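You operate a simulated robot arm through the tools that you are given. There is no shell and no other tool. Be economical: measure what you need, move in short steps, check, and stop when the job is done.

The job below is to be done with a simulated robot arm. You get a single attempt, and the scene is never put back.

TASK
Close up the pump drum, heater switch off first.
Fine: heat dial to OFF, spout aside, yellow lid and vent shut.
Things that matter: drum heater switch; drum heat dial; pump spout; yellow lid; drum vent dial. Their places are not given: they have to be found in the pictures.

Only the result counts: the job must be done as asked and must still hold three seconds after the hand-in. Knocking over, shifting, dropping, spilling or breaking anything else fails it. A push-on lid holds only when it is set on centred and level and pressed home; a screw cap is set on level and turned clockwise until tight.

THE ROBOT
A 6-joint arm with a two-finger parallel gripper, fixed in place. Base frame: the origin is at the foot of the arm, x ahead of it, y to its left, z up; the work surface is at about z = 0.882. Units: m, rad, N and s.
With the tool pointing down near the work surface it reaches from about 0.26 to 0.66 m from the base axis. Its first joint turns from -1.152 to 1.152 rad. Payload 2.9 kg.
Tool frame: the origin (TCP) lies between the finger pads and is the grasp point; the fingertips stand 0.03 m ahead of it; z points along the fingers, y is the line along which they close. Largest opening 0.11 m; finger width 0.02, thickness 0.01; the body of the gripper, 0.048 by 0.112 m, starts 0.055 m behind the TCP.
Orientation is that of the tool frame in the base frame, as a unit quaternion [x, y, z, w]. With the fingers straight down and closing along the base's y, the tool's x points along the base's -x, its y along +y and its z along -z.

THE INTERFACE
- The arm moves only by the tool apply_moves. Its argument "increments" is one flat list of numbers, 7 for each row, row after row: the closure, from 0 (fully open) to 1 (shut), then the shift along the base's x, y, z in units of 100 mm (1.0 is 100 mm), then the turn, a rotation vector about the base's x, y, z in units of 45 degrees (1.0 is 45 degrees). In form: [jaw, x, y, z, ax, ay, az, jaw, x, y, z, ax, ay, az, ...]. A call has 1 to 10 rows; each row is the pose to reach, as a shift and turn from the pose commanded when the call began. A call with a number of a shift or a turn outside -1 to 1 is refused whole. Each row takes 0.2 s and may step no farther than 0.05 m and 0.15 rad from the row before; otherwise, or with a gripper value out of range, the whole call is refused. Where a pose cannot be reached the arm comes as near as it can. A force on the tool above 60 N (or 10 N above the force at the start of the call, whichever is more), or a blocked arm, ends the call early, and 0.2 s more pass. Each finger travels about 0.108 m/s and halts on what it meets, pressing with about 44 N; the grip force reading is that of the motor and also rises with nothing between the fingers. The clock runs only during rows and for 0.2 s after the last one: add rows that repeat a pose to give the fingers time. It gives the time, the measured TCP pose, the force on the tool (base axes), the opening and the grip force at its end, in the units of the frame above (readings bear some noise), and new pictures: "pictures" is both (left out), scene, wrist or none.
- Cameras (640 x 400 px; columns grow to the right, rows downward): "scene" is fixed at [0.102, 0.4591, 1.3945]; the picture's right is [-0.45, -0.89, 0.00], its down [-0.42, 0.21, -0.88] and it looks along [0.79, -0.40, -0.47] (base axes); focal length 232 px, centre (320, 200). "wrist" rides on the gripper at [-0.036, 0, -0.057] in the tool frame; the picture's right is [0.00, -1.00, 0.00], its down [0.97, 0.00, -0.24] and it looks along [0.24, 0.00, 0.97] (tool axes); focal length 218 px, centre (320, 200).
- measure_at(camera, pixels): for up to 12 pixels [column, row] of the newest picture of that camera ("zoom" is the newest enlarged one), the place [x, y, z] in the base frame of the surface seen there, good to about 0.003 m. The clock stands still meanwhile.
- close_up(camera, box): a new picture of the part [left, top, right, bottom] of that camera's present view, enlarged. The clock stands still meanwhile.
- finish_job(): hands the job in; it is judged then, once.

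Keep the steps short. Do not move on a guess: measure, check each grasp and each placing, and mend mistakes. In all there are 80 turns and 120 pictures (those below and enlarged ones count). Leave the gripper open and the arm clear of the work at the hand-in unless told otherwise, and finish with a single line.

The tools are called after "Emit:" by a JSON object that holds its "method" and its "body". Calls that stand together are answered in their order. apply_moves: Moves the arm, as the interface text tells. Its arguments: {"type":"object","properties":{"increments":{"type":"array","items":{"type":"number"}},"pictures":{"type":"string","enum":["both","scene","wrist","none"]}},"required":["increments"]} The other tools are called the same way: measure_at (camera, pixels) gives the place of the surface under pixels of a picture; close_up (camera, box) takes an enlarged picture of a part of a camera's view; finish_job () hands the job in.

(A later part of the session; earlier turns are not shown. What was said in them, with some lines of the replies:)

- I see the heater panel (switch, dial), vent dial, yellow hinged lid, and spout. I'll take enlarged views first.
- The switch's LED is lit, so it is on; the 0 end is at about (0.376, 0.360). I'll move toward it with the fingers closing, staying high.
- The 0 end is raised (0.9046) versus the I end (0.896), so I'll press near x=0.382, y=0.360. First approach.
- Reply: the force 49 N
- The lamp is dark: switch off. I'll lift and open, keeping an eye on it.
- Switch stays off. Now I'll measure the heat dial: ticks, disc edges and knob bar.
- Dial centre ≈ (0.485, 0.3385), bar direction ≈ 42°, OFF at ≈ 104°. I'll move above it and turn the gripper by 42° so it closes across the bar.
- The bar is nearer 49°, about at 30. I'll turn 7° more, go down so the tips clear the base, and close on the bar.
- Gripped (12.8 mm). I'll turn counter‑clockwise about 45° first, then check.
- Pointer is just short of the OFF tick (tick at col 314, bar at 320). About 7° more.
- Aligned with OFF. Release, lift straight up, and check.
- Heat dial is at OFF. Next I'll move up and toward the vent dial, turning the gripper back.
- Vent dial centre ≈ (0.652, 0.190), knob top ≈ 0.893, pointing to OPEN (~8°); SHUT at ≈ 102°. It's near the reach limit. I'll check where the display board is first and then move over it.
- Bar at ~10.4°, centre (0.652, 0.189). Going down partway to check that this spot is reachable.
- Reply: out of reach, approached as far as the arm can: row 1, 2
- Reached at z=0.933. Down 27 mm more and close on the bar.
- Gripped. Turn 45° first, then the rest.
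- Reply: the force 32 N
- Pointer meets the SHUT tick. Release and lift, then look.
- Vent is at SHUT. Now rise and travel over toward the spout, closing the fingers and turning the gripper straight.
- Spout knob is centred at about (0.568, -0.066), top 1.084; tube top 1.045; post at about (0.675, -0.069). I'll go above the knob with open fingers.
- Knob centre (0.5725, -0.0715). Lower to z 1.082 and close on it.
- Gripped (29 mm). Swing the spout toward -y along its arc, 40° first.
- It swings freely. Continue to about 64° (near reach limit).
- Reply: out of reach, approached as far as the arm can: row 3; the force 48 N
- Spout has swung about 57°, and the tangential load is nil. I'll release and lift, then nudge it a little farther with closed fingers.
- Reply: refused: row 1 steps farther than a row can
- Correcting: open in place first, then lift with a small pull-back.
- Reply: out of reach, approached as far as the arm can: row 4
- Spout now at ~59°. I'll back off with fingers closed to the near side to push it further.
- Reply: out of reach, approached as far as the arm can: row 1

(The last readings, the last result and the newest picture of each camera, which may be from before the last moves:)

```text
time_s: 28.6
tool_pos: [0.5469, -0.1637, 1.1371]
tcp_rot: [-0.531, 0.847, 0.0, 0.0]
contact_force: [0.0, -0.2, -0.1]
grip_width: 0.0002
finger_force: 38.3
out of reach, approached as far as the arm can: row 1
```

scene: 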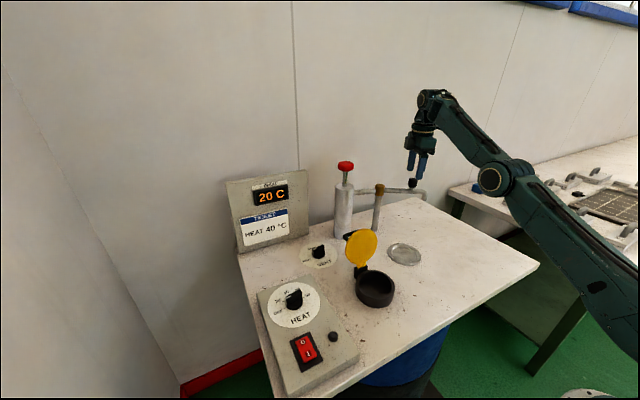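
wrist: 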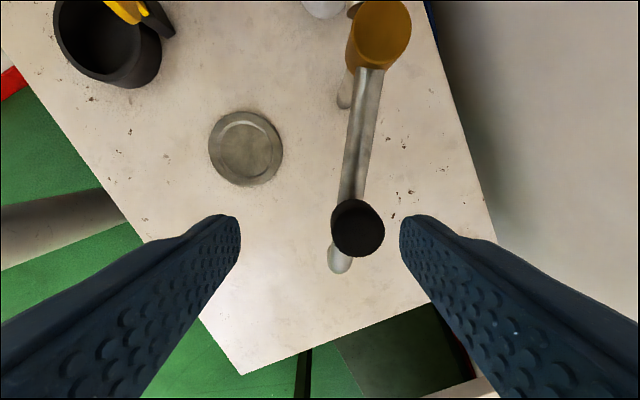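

Emit:
{"method": "apply_moves", "body": {"increments": [1, 0.1, 0, -0.45, 0, 0, 0, 1, 0.1, 0, -0.87, 0, 0, 0, 1, 0.38, 0, -0.87, 0, 0, 0, 1, 0.53, -0.05, -0.87, 0, 0, 0, 1, 0.68, -0.14, -0.87, 0, 0, 0, 1, 0.78, -0.24, -0.87, 0, 0, 0, 1, 0.78, -0.24, -0.87, 0, 0, 0]}}

```text
time_s: 30.1
tool_pos: [0.6197, -0.1829, 1.0482]
tcp_rot: [-0.536, 0.844, 0.013, -0.011]
contact_force: [-25.6, 9.0, 5.5]
grip_width: 0.0
finger_force: 37.3
stopped in row 7: the force on the tool passed its limit (the readings are from after the stop); the commanded pose is now the measured one
```

scene: 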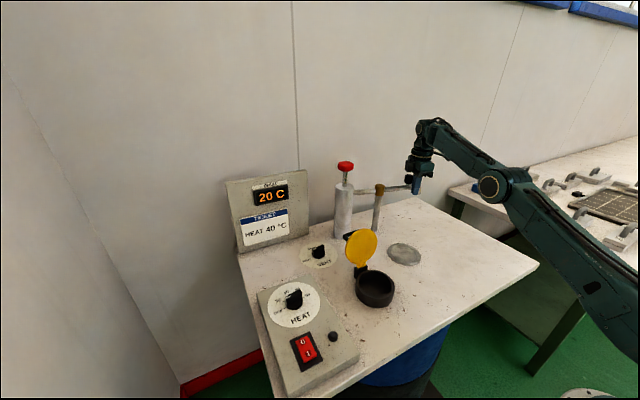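
wrist: 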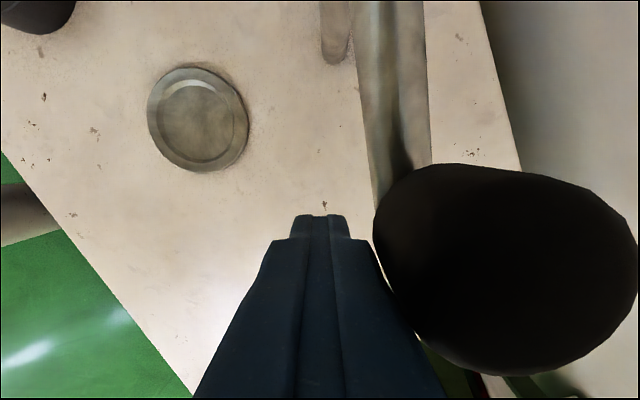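

The spout is at its end stop, well aside. Back off and lift, then look.

Emit:
{"method": "apply_moves", "body": {"increments": [1, -0.2, 0.05, 0, 0, 0, 0, 1, -0.5, 0.2, 0, 0, 0, 0, 1, -0.6, 0.4, 0.3, 0, 0, 0, 1, -0.7, 0.6, 0.6, 0, 0, -0.18, 1, -0.8, 0.8, 0.9, 0, 0, -0.36, 1, -0.9, 1.0, 1.0, 0, 0, -0.54]}}

Emit:
{"method": "close_up", "body": {"camera": "scene", "box": [310, 150, 470, 310]}}

```text
time_s: 31.5
tool_pos: [0.5349, -0.0816, 1.1495]
tcp_rot: [-0.346, 0.938, 0.012, -0.006]
contact_force: [0.1, 0.8, -0.3]
grip_width: 0.0
finger_force: 37.5
```

scene: 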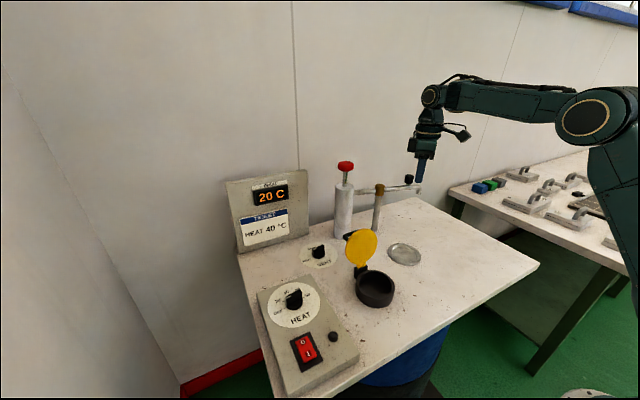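
wrist: 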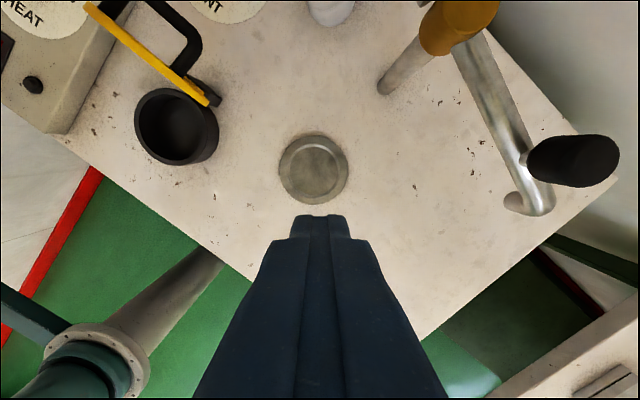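

```text
2.50 times, centred on (390, 230) of scene
```

zoom: 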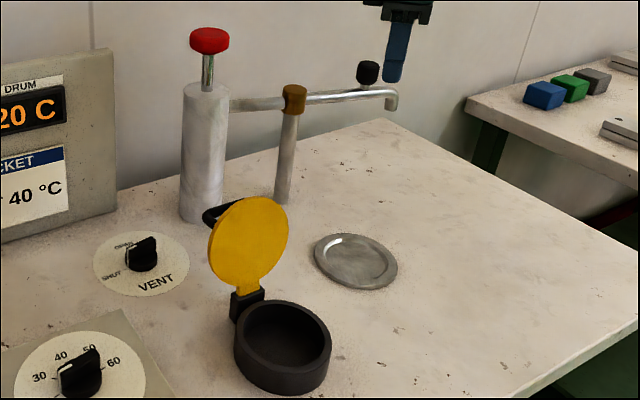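

Spout is aside. Now the lid: level the tool, move above the lid, and measure it from close by.

Emit:
{"method": "apply_moves", "body": {"increments": [1, 0, 0.4, 0, -0.023, -0.025, 0, 1, -0.3, 0.8, 0.1, -0.023, -0.025, 0, 1, -0.6, 1.0, 0.2, -0.023, -0.025, 0], "pictures": "none"}}

Emit:
{"method": "apply_moves", "body": {"increments": [1, 0, 0.2, 0, 0, 0, -0.18, 1, 0, 0.4, 0, 0, 0, -0.36, 1, 0, 0.6, 0, 0, 0, -0.54, 1, 0, 0.8, 0, 0, 0, -0.72, 1, 0, 1.0, 0, 0, 0, -0.9]}}

```text
refused: row 2 steps farther than a row can; nothing moved
```

```text
time_s: 32.7
tool_pos: [0.5325, 0.0199, 1.1491]
tcp_rot: [0.0, 1.0, 0.014, -0.002]
contact_force: [0.0, 0.4, -0.3]
grip_width: 0.0001
finger_force: 37.3
```

scene: 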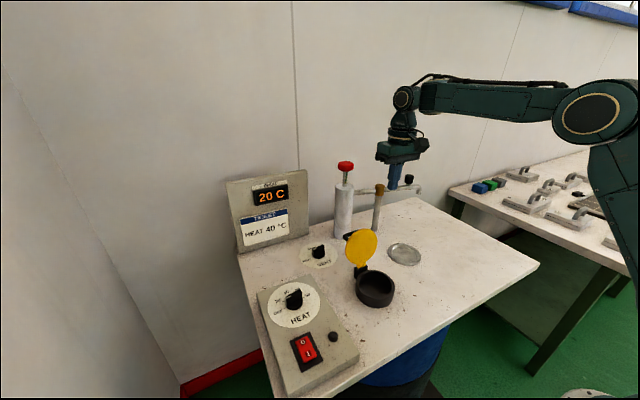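
wrist: 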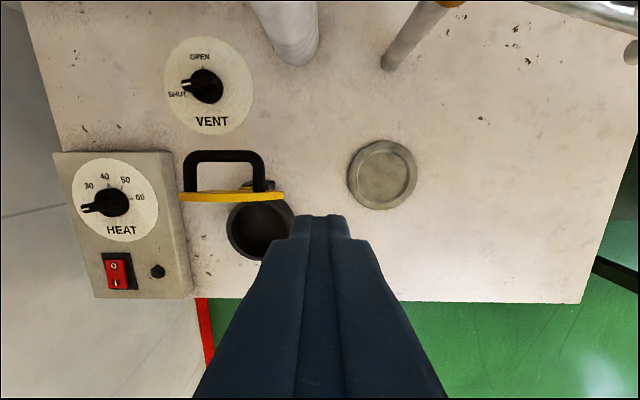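

Emit:
{"method": "measure_at", "body": {"camera": "wrist", "pixels": [[230, 196], [184, 197], [280, 197], [225, 155], [190, 165], [260, 165], [258, 215], [270, 184], [230, 202], [225, 185], [285, 230], [235, 235]]}}

Emit:
{"method": "measure_at", "body": {"camera": "scene", "pixels": [[362, 231], [350, 250], [374, 245], [360, 264], [360, 271], [347, 238], [362, 248], [373, 274], [360, 290], [392, 286], [375, 300]]}}

Emit:
{"method": "close_up", "body": {"camera": "scene", "box": [330, 220, 410, 310]}}

```text
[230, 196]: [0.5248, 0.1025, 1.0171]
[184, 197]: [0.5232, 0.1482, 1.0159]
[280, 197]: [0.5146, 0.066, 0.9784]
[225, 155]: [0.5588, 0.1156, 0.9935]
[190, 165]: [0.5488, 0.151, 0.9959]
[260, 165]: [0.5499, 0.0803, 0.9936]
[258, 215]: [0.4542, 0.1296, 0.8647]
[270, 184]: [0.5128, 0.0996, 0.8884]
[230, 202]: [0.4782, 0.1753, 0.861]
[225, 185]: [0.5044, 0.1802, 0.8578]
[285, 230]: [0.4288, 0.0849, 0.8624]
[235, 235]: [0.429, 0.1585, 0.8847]
```

```text
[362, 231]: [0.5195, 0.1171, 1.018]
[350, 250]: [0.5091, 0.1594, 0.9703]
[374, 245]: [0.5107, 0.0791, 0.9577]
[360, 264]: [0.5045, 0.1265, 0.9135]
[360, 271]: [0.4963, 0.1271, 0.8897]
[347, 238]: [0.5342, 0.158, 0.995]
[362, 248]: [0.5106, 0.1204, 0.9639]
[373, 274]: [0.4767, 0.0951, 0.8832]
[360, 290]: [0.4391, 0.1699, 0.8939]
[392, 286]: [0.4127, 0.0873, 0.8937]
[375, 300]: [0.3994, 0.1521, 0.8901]
```

```text
4.44 times, centred on (370, 265) of scene
```

zoom: 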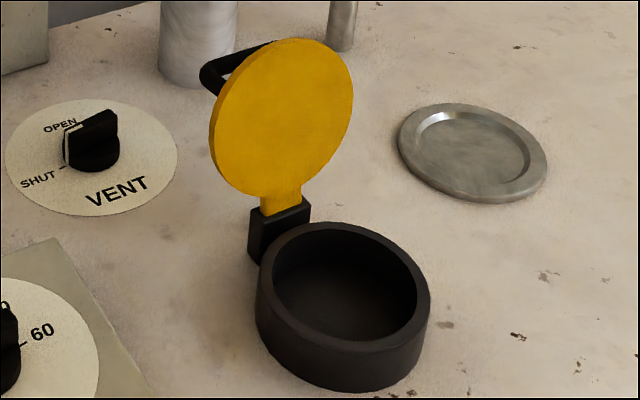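

Lid disc centre ≈ (0.512, 0.118, 0.965), leaning slightly back; handle bar at (0.555, 0.08–0.155, 0.994); hinge ≈ (0.50, 0.12, 0.897). I'll go behind the handle at y≈0.135 (clear of the pump) and push it forward.

Emit:
{"method": "apply_moves", "body": {"increments": [1, 0.15, 0.3, 0, -0.036, 0, 0, 1, 0.3, 0.6, 0, -0.036, 0, 0, 1, 0.45, 0.95, 0, -0.036, 0, 0, 1, 0.54, 1.0, 0, -0.036, 0, 0], "pictures": "none"}}

Emit:
{"method": "apply_moves", "body": {"increments": [1, 0.02, 0.17, 0, 0, 0, 0, 1, 0.02, 0.17, -0.4, 0, 0, 0]}}

```text
time_s: 33.7
tool_pos: [0.5864, 0.1196, 1.1493]
tcp_rot: [0.001, 1.0, -0.001, -0.002]
contact_force: [0.2, -0.6, -0.3]
grip_width: 0.0
finger_force: 37.6
```

```text
time_s: 34.3
tool_pos: [0.5863, 0.1366, 1.1073]
tcp_rot: [0.0, 1.0, 0.0, -0.002]
contact_force: [0.0, 0.6, -0.3]
grip_width: 0.0
finger_force: 37.8
```

scene: 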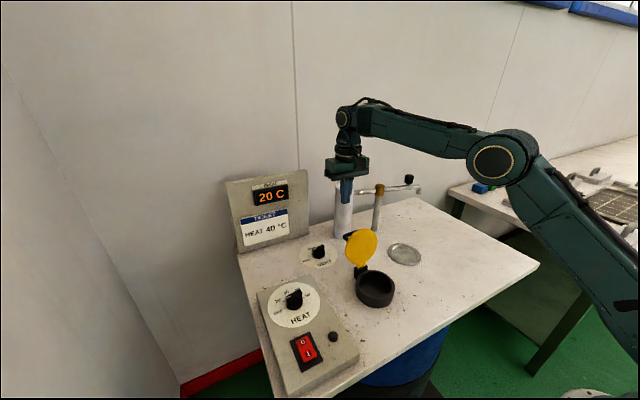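
wrist: 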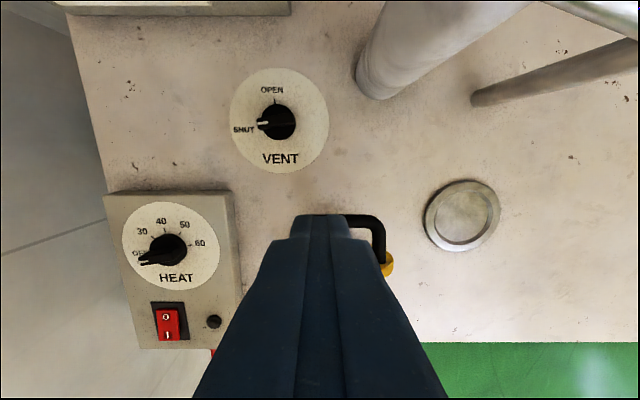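

Straight down behind the handle, then push forward slowly.

Emit:
{"method": "apply_moves", "body": {"increments": [1, 0.03, 0, -0.4, 0, 0, 0, 1, 0.03, 0, -0.8, 0, 0, 0, 1, 0.03, 0, -1.0, 0, 0, 0], "pictures": "none"}}

Emit:
{"method": "apply_moves", "body": {"increments": [1, -0.15, 0, 0, 0, 0, 0, 1, -0.35, 0, 0, 0, 0, 0, 1, -0.55, 0, 0, 0, 0, 0, 1, -0.75, 0, 0, 0, 0, 0, 1, -0.95, 0, 0, 0, 0, 0]}}

```text
time_s: 35.1
tool_pos: [0.5909, 0.1351, 1.0076]
tcp_rot: [0.0, 1.0, 0.0, -0.002]
contact_force: [1.3, -0.7, -0.1]
grip_width: 0.0
finger_force: 37.7
```

```text
time_s: 36.3
tool_pos: [0.4955, 0.1346, 1.0083]
tcp_rot: [0.001, 1.0, -0.001, -0.002]
contact_force: [-0.3, -0.5, -0.3]
grip_width: 0.0
finger_force: 37.7
```

scene: 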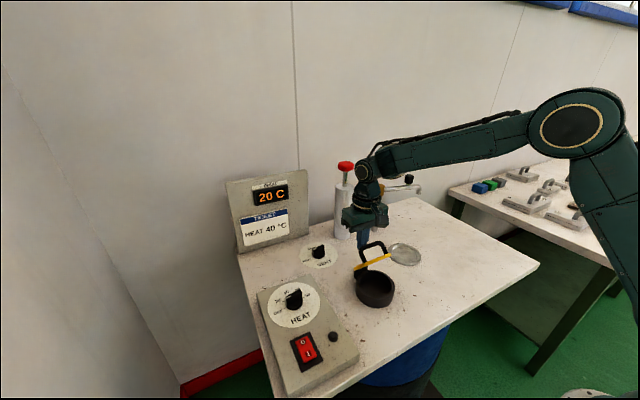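
wrist: 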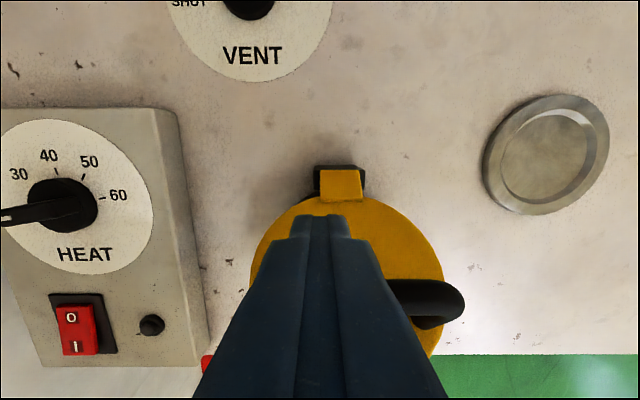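

Lid is going over (no load). Continue forward.

Emit:
{"method": "apply_moves", "body": {"increments": [1, -0.2, 0, 0, 0, 0, 0, 1, -0.4, 0, 0, 0, 0, 0, 1, -0.6, 0, 0, 0, 0, 0, 1, -0.8, 0, 0, 0, 0, 0]}}

Emit:
{"method": "close_up", "body": {"camera": "scene", "box": [320, 200, 430, 310]}}

```text
time_s: 37.3
tool_pos: [0.4163, 0.1347, 1.0079]
tcp_rot: [0.0, 1.0, 0.0, -0.002]
contact_force: [0.1, -0.3, -0.2]
grip_width: 0.0
finger_force: 37.6
```

scene: 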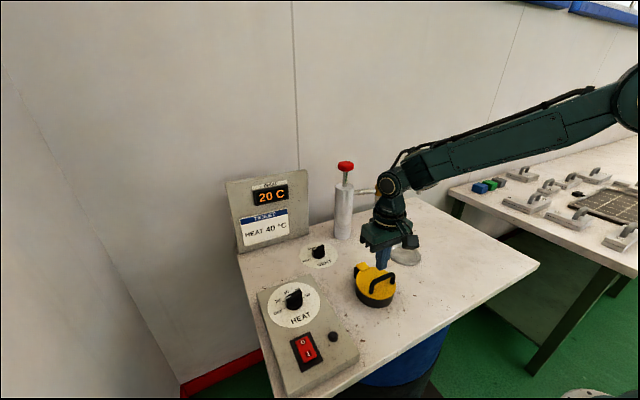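
wrist: 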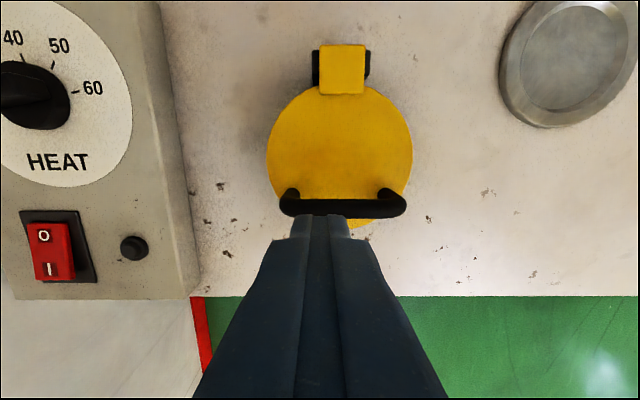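

```text
3.64 times, centred on (375, 255) of scene
```

zoom: 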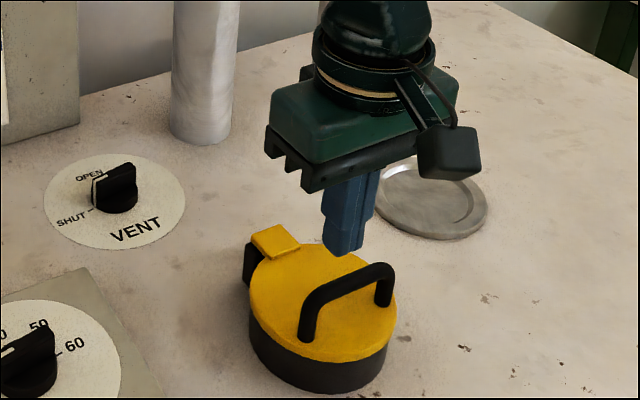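

The lid fell shut. I'll measure its levels and handle before pressing it home.

Emit:
{"method": "measure_at", "body": {"camera": "wrist", "pixels": [[290, 207], [340, 207], [398, 205], [340, 110], [275, 150], [405, 150], [340, 180], [342, 70]]}}

Emit:
{"method": "measure_at", "body": {"camera": "scene", "pixels": [[367, 295], [388, 298], [365, 280], [372, 285]]}}

```text
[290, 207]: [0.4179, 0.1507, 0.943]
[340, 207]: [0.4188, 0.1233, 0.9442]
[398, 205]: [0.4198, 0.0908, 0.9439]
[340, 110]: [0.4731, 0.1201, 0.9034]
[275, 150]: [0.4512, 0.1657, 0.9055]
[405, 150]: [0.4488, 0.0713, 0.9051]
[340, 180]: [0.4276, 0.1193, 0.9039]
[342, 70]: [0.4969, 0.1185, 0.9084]
```

```text
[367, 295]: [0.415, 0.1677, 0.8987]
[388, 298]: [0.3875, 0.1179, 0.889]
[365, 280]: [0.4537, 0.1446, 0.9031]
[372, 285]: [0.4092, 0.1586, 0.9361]
```

Lid level at 0.904. Press down gently on the handle bar at (0.419, 0.120).

Emit:
{"method": "apply_moves", "body": {"increments": [1, 0.03, -0.15, 0, 0, 0, 0, 1, 0.03, -0.15, -0.25, 0, 0, 0, 1, 0.03, -0.15, -0.34, 0, 0, 0, 1, 0.03, -0.15, -0.38, 0, 0, 0, 1, 0.03, -0.15, -0.41, 0, 0, 0, 1, 0.03, -0.15, -0.41, 0, 0, 0], "pictures": "wrist"}}

```text
time_s: 38.4
tool_pos: [0.4212, 0.1186, 0.9753]
tcp_rot: [0.001, 1.0, 0.0, 0.0]
contact_force: [-7.4, -2.6, 20.6]
grip_width: 0.0001
finger_force: 37.8
stopped in row 5: the force on the tool passed its limit (the readings are from after the stop); the commanded pose is now the measured one
```

wrist: 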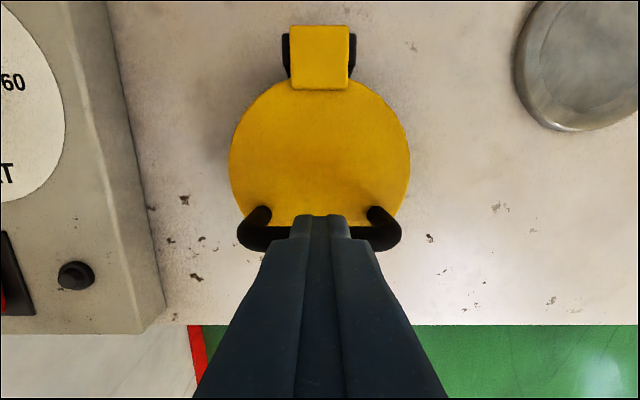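

Pressed with over 60 N and it did not go down further, so it is seated. Lift away, open the gripper and check everything.

Emit:
{"method": "apply_moves", "body": {"increments": [1, 0, 0, 0.4, 0, 0, 0, 0.5, -0.1, 0, 0.8, 0, 0, 0, 0, -0.3, 0, 1.0, 0, 0, 0, 0, -0.5, 0, 1.0, 0, 0, 0], "pictures": "none"}}

Emit:
{"method": "apply_moves", "body": {"increments": [0, -0.1, -0.1, 0.4, 0, 0, 0, 0, -0.2, -0.2, 0.8, 0, 0, 0, 0, -0.2, -0.3, 1.0, 0, 0, 0]}}

Emit:
{"method": "close_up", "body": {"camera": "scene", "box": [250, 170, 450, 380]}}

Emit:
{"method": "close_up", "body": {"camera": "wrist", "box": [120, 0, 440, 200]}}

```text
time_s: 39.4
tool_pos: [0.3708, 0.1195, 1.0732]
tcp_rot: [0.0, 1.0, -0.001, 0.0]
contact_force: [0.2, -0.2, -0.2]
grip_width: 0.11
finger_force: 0.0
```

```text
time_s: 40.2
tool_pos: [0.3495, 0.089, 1.1734]
tcp_rot: [0.0, 1.0, -0.001, 0.0]
contact_force: [0.0, 0.0, 0.1]
grip_width: 0.1099
finger_force: 0.0
```

scene: 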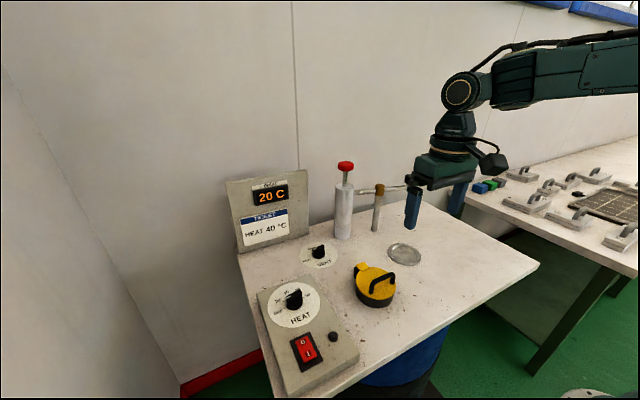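
wrist: 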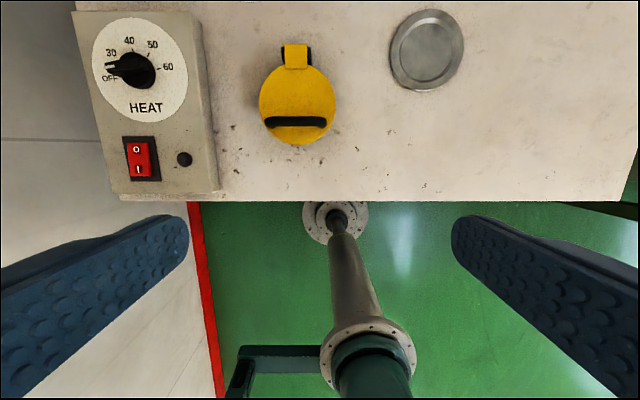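

```text
1.90 times, centred on (350, 275) of scene
```

zoom: 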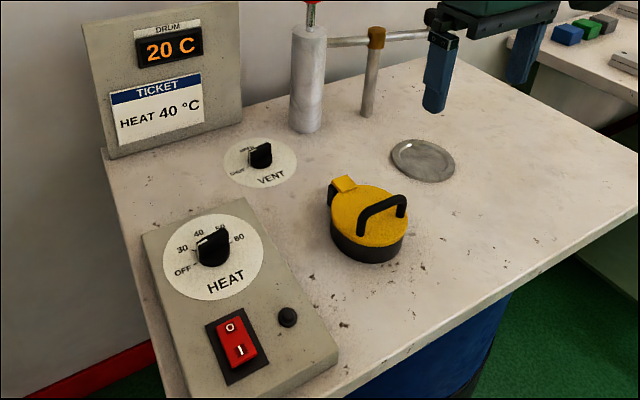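

```text
2.00 times, centred on (280, 100) of wrist
```

zoom: 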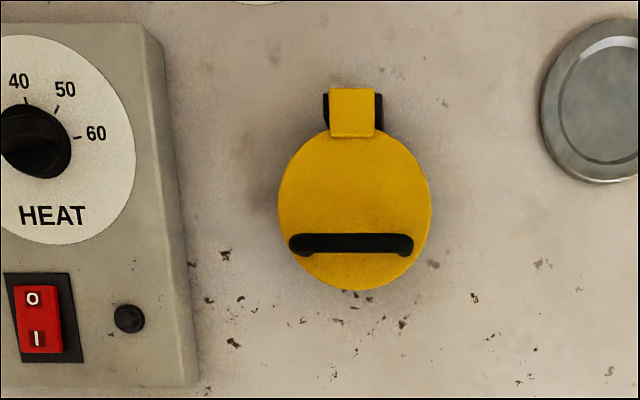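

Before handing in, I'll check the heat dial's pointer, as perspective makes it look between 30 and OFF here.

Emit:
{"method": "close_up", "body": {"camera": "wrist", "box": [80, 0, 200, 120]}}

Emit:
{"method": "measure_at", "body": {"camera": "wrist", "pixels": [[108, 67], [115, 69], [125, 70], [135, 71], [145, 71], [117, 76], [128, 52], [158, 69]]}}

```text
3.33 times, centred on (140, 60) of wrist
```

zoom: 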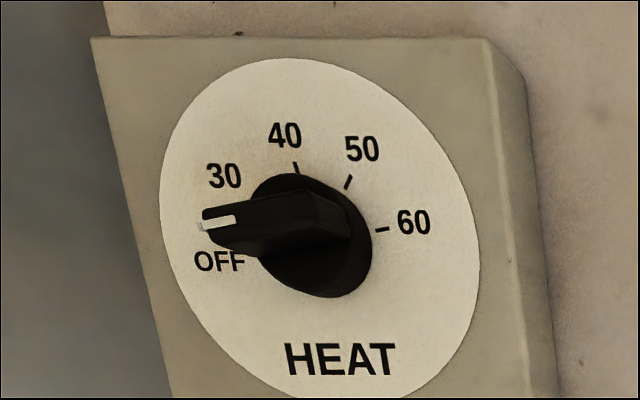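

```text
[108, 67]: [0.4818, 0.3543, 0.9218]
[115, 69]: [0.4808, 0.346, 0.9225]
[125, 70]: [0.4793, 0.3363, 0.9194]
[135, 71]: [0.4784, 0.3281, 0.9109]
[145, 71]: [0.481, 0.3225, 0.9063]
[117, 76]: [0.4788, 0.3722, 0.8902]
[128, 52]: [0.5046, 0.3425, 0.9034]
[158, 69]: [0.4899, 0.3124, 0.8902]
```

The parallax explains it: the overhead view after release showed the pointer on OFF, and the white mark here still runs in that direction. The switch is off with its lamp dark, the vent is SHUT, the spout is aside, the lid is seated level, and the gripper is open and clear. Handing in.

Emit:
{"method": "finish_job", "body": {}}

```text
The job is handed in.
```

The pump drum is closed up and handed in: heater switch off first, heat dial at OFF, vent at SHUT, spout swung aside to its stop, and yellow lid shut and pressed home.
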